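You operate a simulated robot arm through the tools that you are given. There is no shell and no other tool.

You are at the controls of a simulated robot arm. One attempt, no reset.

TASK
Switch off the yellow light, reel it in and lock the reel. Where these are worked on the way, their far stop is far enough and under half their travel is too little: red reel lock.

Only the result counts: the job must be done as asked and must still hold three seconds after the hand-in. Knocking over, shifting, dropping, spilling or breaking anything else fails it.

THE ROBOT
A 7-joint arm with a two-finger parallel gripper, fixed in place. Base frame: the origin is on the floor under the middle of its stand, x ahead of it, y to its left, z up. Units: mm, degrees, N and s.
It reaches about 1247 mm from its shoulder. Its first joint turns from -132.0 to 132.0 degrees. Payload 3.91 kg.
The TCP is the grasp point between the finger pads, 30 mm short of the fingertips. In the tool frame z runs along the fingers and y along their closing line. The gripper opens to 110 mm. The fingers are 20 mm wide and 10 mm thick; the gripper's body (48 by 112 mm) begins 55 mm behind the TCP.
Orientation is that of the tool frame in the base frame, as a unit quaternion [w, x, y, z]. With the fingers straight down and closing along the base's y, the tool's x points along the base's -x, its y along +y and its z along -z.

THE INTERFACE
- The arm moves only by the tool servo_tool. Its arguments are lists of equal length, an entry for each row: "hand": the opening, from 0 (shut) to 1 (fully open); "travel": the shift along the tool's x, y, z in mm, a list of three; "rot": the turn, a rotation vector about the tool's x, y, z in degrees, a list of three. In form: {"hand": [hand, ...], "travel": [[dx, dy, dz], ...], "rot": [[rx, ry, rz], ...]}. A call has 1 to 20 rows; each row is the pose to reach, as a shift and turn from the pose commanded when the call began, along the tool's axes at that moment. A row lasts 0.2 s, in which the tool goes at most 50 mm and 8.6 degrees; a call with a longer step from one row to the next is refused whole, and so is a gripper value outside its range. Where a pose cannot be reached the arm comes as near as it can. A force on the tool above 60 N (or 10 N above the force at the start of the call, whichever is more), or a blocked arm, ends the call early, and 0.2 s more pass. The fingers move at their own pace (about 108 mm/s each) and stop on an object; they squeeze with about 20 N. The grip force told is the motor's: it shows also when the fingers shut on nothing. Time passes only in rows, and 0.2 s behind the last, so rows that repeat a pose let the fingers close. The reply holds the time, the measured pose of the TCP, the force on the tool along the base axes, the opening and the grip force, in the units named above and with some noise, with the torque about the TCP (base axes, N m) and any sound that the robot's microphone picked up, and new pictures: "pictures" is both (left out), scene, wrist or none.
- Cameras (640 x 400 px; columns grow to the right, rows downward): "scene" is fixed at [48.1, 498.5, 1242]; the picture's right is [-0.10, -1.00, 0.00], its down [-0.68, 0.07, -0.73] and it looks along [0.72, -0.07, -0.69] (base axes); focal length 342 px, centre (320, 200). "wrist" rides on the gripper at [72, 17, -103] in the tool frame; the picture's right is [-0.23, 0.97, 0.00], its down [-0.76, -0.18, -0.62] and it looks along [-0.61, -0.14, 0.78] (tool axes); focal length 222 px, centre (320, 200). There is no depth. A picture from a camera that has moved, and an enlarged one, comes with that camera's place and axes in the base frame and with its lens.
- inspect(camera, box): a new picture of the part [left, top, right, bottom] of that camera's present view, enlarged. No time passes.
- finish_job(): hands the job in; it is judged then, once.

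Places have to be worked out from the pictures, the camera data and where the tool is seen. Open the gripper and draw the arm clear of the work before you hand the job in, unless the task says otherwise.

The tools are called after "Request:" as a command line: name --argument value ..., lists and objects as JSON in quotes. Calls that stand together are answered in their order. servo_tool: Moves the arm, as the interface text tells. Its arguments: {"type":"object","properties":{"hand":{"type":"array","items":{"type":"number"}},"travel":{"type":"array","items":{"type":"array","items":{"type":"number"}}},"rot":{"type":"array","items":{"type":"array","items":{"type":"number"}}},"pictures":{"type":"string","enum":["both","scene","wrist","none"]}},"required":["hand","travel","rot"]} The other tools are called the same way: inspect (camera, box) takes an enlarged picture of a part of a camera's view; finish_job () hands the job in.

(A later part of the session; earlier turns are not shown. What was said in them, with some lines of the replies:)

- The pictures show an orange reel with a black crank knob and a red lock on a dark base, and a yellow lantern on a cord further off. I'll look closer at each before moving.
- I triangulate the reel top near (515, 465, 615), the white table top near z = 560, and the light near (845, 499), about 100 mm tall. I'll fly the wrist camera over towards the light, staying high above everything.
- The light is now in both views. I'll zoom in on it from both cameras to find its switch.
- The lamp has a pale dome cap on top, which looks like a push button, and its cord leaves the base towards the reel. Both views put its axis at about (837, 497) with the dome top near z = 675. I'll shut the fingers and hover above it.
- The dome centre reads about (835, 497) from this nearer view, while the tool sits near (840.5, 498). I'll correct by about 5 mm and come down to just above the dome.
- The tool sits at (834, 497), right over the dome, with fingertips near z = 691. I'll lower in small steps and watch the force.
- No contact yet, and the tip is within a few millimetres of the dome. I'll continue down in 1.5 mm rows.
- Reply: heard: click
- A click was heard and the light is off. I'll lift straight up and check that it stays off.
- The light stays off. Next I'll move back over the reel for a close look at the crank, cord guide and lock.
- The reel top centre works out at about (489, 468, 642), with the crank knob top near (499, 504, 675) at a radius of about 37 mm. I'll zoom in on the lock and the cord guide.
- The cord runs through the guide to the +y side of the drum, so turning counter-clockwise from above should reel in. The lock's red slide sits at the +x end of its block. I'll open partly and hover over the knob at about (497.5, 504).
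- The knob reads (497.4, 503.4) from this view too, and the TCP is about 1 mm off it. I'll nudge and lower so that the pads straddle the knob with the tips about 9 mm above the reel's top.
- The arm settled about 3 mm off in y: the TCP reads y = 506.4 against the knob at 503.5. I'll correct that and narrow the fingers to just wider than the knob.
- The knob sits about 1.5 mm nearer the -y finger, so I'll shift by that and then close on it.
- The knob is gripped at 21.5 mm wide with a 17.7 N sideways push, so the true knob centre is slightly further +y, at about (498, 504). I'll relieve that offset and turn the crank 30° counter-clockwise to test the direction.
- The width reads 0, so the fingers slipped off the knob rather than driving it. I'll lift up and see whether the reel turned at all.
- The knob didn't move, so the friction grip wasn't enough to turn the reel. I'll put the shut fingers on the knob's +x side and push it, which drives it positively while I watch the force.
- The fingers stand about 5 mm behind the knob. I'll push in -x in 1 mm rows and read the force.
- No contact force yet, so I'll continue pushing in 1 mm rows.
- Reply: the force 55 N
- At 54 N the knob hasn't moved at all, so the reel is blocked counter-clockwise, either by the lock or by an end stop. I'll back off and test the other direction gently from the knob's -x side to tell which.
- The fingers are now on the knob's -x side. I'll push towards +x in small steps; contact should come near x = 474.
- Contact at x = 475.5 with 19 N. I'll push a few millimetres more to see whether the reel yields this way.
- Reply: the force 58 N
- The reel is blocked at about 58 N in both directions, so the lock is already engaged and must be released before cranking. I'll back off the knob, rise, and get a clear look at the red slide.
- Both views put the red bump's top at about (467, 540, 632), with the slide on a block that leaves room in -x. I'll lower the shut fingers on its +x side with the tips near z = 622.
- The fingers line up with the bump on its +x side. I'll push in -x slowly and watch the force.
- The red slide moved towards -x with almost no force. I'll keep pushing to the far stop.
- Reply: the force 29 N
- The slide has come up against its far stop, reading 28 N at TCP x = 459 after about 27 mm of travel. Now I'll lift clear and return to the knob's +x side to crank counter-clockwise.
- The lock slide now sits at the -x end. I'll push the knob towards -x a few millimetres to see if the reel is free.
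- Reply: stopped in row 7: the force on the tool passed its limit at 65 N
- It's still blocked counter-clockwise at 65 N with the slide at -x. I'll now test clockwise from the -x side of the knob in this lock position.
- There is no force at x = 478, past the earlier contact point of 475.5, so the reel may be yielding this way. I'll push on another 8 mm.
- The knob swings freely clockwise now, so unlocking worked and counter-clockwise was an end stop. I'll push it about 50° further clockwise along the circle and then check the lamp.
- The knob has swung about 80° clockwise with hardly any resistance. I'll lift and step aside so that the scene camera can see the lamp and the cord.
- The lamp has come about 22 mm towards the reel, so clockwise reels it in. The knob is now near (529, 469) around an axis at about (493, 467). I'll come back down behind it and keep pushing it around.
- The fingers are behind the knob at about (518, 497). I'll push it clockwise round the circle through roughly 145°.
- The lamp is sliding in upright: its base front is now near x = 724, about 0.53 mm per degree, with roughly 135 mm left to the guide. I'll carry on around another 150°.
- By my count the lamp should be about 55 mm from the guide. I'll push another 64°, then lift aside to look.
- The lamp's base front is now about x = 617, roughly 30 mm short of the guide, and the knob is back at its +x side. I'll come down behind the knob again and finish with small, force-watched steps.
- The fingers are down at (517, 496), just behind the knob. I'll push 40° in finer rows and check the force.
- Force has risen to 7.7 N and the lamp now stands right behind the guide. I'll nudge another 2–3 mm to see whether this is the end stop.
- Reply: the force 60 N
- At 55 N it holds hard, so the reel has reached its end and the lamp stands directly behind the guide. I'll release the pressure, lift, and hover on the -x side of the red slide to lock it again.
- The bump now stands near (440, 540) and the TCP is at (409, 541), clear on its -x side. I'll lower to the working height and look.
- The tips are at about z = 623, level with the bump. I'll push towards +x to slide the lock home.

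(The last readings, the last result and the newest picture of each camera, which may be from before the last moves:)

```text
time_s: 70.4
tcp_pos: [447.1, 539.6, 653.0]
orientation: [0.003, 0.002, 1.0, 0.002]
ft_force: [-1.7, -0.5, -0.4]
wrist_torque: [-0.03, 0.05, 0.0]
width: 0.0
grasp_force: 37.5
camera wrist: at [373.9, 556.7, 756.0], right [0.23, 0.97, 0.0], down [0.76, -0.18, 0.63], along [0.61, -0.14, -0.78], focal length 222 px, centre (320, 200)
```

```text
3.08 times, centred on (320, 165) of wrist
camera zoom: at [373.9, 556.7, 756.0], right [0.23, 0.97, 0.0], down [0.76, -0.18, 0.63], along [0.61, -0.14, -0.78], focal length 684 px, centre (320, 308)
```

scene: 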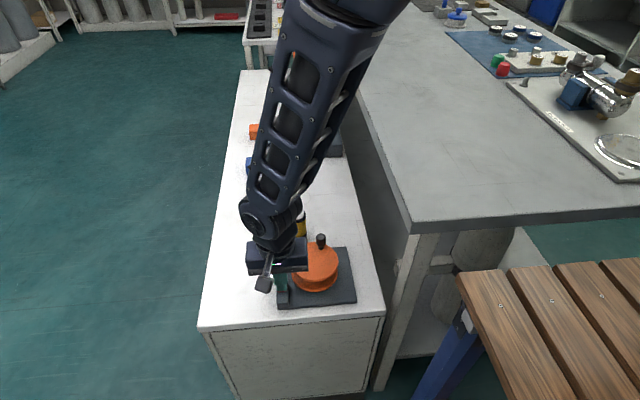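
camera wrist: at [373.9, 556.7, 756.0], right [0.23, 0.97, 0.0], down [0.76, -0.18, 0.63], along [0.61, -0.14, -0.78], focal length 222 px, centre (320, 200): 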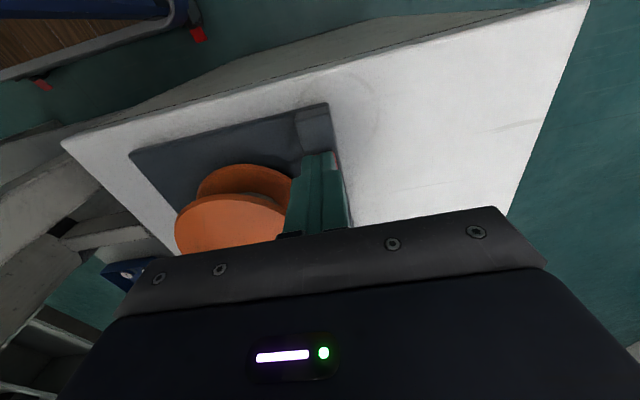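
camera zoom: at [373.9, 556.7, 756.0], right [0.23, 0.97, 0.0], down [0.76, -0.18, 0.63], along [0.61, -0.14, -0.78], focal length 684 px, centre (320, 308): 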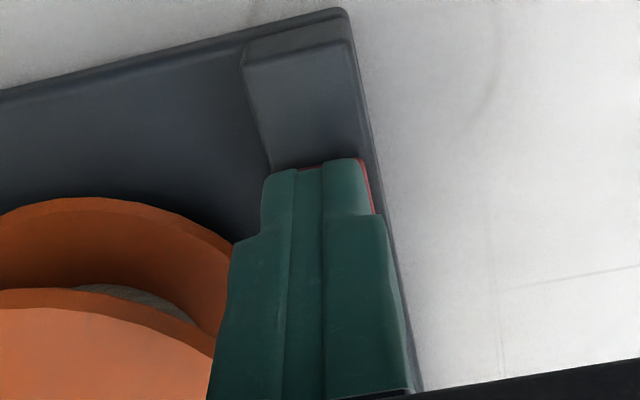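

The slide moved easily with 1.7 N; I'll keep going in 1 mm rows until it meets its stop.

Request:
servo_tool --hand '[0, 0, 0, 0, 0, 0]' --travel '[[-1, 0, 0], [-2, 0, 0], [-3, 0, 0], [-4, 0, 0], [-5, 0, 0], [-5, 0, 0]]' --rot '[[0, 0, 0], [0, 0, 0], [0, 0, 0], [0, 0, 0], [0, 0, 0], [0, 0, 0]]'

```text
time_s: 71.8
tcp_pos: [449.8, 541.1, 653.0]
orientation: [0.002, 0.0, 1.0, 0.0]
ft_force: [-44.0, -13.1, -12.1]
wrist_torque: [-0.29, 1.06, -0.16]
width: 0.0
grasp_force: 37.3
camera wrist: at [376.9, 557.5, 756.6], right [0.23, 0.97, 0.0], down [0.76, -0.18, 0.63], along [0.61, -0.14, -0.78], focal length 222 px, centre (320, 200)
```

scene: 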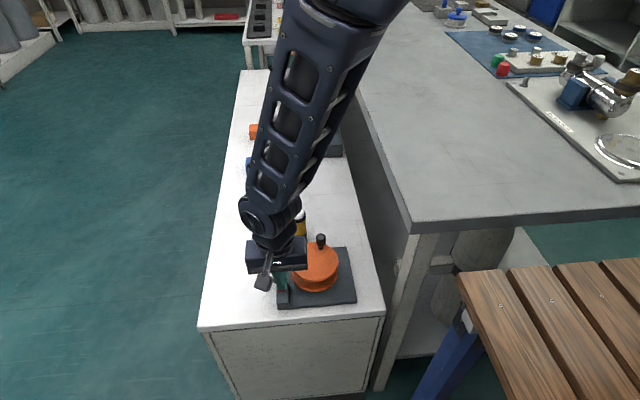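
wrist: 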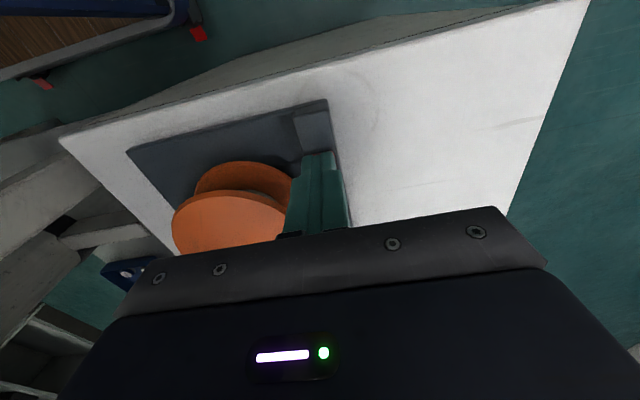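

The slide is against its +x stop at 44 N. I'll back off, lift well clear and check everything.

Request:
servo_tool --hand '[0, 0, 0, 0, 0, 0, 0, 0, 0]' --travel '[[4, 0, 0], [10, 0, 0], [10, 0, -35], [10, 0, -75], [10, 20, -115], [10, 60, -140], [10, 100, -150], [10, 140, -150], [10, 140, -150]]' --rot '[[0, 0, 0], [0, 0, 0], [0, 0, 0], [0, 0, 0], [0, 0, 0], [0, 0, 0], [0, 0, 0], [0, 0, 0], [0, 0, 0]]'

Request:
inspect --camera "scene" --box '[250, 190, 370, 310]'

Request:
inspect --camera "scene" --box '[260, 190, 340, 260]'

Request:
inspect --camera "scene" --box '[265, 255, 325, 315]'

```text
time_s: 73.8
tcp_pos: [442.2, 680.0, 804.4]
orientation: [0.003, 0.002, 1.0, 0.001]
ft_force: [-0.1, 0.0, -0.2]
wrist_torque: [0.02, 0.0, -0.01]
width: 0.0
grasp_force: 37.7
camera wrist: at [369.7, 696.3, 907.8], right [0.23, 0.97, 0.0], down [0.76, -0.18, 0.63], along [0.61, -0.14, -0.78], focal length 222 px, centre (320, 200)
```

scene: 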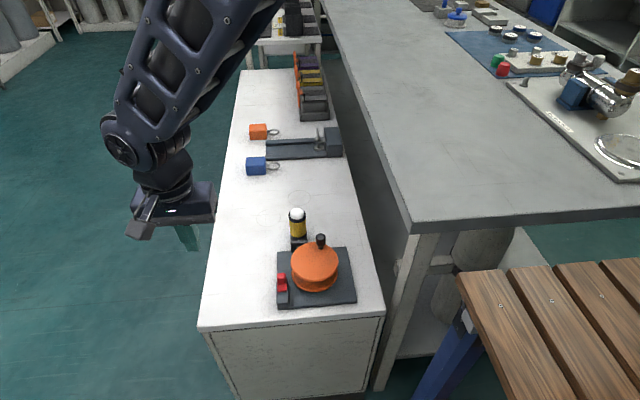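
wrist: 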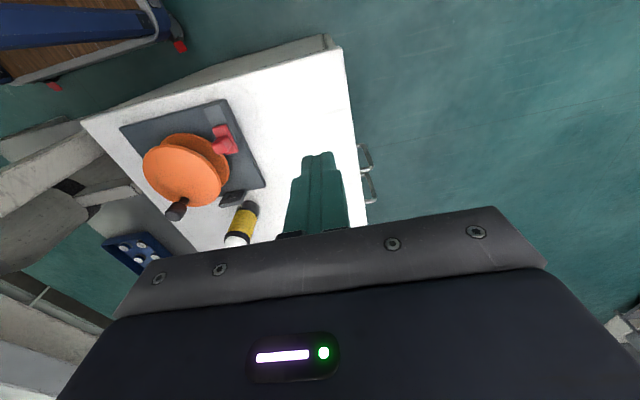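

```text
3.33 times, centred on (310, 250) of scene
camera zoom: at [48.1, 498.5, 1242.0], right [-0.1, -1.0, 0.0], down [-0.68, 0.07, -0.73], along [0.72, -0.07, -0.69], focal length 1140 px, centre (353, 33)
```

zoom: 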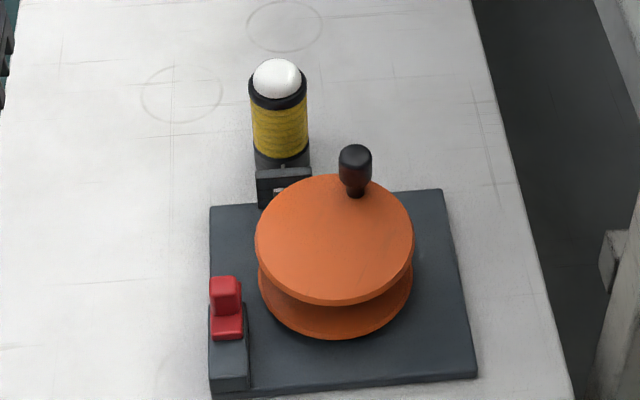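

```text
5.71 times, centred on (300, 225) of scene
camera zoom: at [48.1, 498.5, 1242.0], right [-0.1, -1.0, 0.0], down [-0.68, 0.07, -0.73], along [0.72, -0.07, -0.69], focal length 1954 px, centre (434, 57)
```

zoom: 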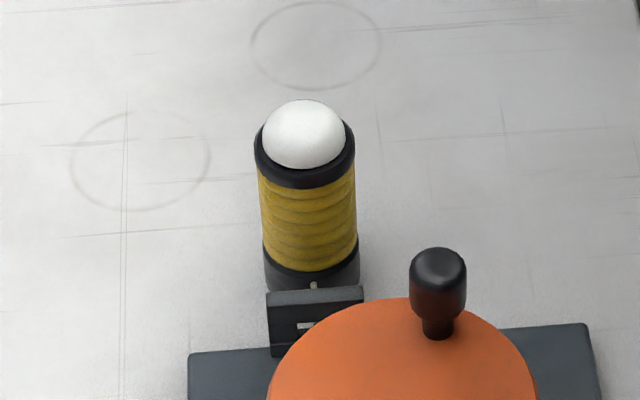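

```text
6.67 times, centred on (295, 285) of scene
camera zoom: at [48.1, 498.5, 1242.0], right [-0.1, -1.0, 0.0], down [-0.68, 0.07, -0.73], along [0.72, -0.07, -0.69], focal length 2280 px, centre (487, -367)
```

zoom: 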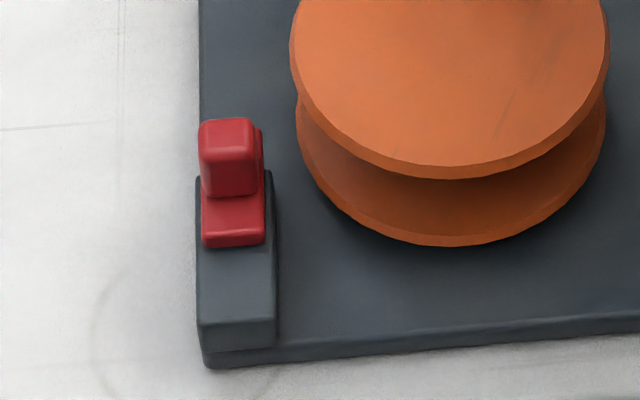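

The lamp stands upright behind the guide and is off, and the lock slide is back at its starting locked place. I'll check the gap between lamp and guide with the wrist camera.

Request:
inspect --camera "wrist" --box '[200, 170, 280, 250]'

Request:
inspect --camera "scene" --box '[285, 220, 320, 255]'

```text
5.00 times, centred on (240, 210) of wrist
camera zoom: at [369.7, 696.3, 907.8], right [0.23, 0.97, 0.0], down [0.76, -0.18, 0.63], along [0.61, -0.14, -0.78], focal length 1111 px, centre (720, 150)
```

zoom: 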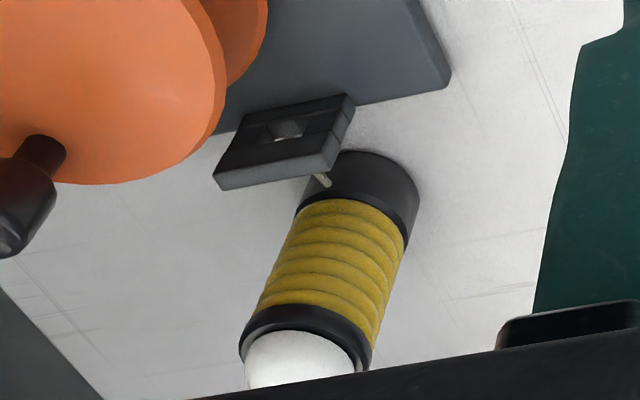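

```text
11.43 times, centred on (302, 238) of scene
camera zoom: at [48.1, 498.5, 1242.0], right [-0.1, -1.0, 0.0], down [-0.68, 0.07, -0.73], along [0.72, -0.07, -0.69], focal length 3908 px, centre (520, -229)
```

zoom: 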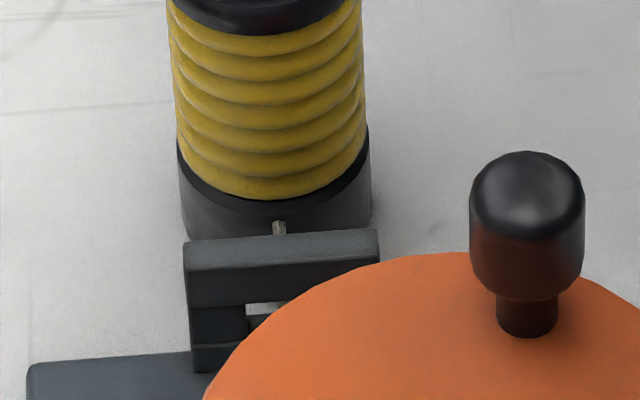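

The lamp is hard up behind the guide with the cord wound in, the light is off, and nothing else has moved. I'll open the gripper and draw the arm further clear, waiting a little to confirm that everything holds.

Request:
servo_tool --hand '[1, 1, 1, 1, 1, 1, 1, 1, 1, 1]' --travel '[[0, 0, -20], [0, 0, -50], [0, 0, -80], [0, 0, -100], [0, 0, -100], [0, 0, -100], [0, 0, -100], [0, 0, -100], [0, 0, -100], [0, 0, -100]]' --rot '[[0, 0, 0], [0, 0, 0], [0, 0, 0], [0, 0, 0], [0, 0, 0], [0, 0, 0], [0, 0, 0], [0, 0, 0], [0, 0, 0], [0, 0, 0]]'

Request:
inspect --camera "scene" --box '[250, 190, 370, 310]'

```text
time_s: 76.0
tcp_pos: [442.6, 680.9, 905.9]
orientation: [0.004, 0.003, 1.0, 0.001]
ft_force: [1.1, 0.3, 0.2]
wrist_torque: [0.0, 0.02, 0.05]
width: 109.9
grasp_force: 0.0
camera wrist: at [369.3, 698.5, 1009.1], right [0.23, 0.97, 0.0], down [0.76, -0.18, 0.63], along [0.61, -0.14, -0.78], focal length 222 px, centre (320, 200)
```

scene: 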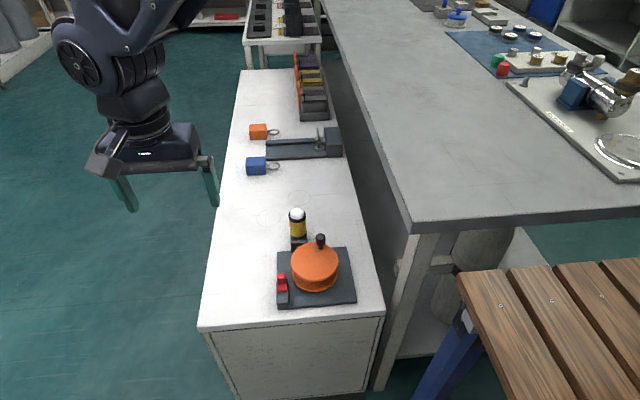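
wrist: 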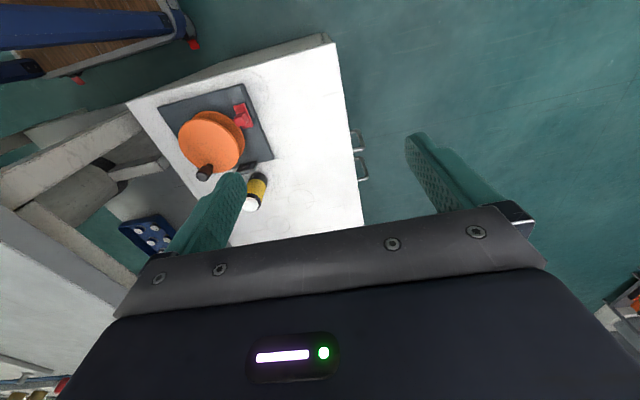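

```text
3.33 times, centred on (310, 250) of scene
camera zoom: at [48.1, 498.5, 1242.0], right [-0.1, -1.0, 0.0], down [-0.68, 0.07, -0.73], along [0.72, -0.07, -0.69], focal length 1140 px, centre (353, 33)
```

zoom: 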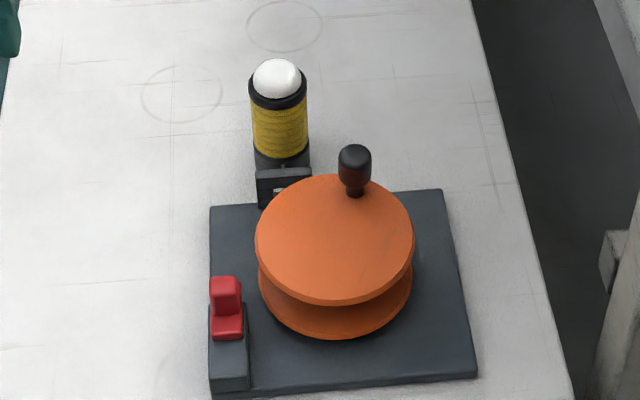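

The picture is unchanged over the last seconds: the light is off, the lamp is reeled up to the guide, the lock slide is at its locked stop, and the gripper is open and clear. I'm handing the job in.

Request:
finish_job

```text
The job is handed in.
```

I switched the yellow light off, reeled it in and locked the reel, then handed the job in. I don't have the judging result.

- **Light:** one press on the dome gave a click and the glow went out. It was still off in the last pictures.
- **Reel:** it was locked at the start, so I slid the red lock to its far stop to free it. I then turned the crank clockwise until it held hard at about 55 N, with the lamp upright and close behind the cord guide.
- **Lock:** I pushed the red slide back until it met its stop at 44 N, the same place it started from. I didn't test the crank again afterwards. I take it as locked because the reel had been blocked with the slide there at the start.
- **Surroundings:** nothing else looked moved, and the gripper was open and clear of the work at hand-in.

While finding out that the reel was locked, I pushed the crank knob with up to 65 N in short tests. Neither the reel base nor the knob showed any change in the pictures.
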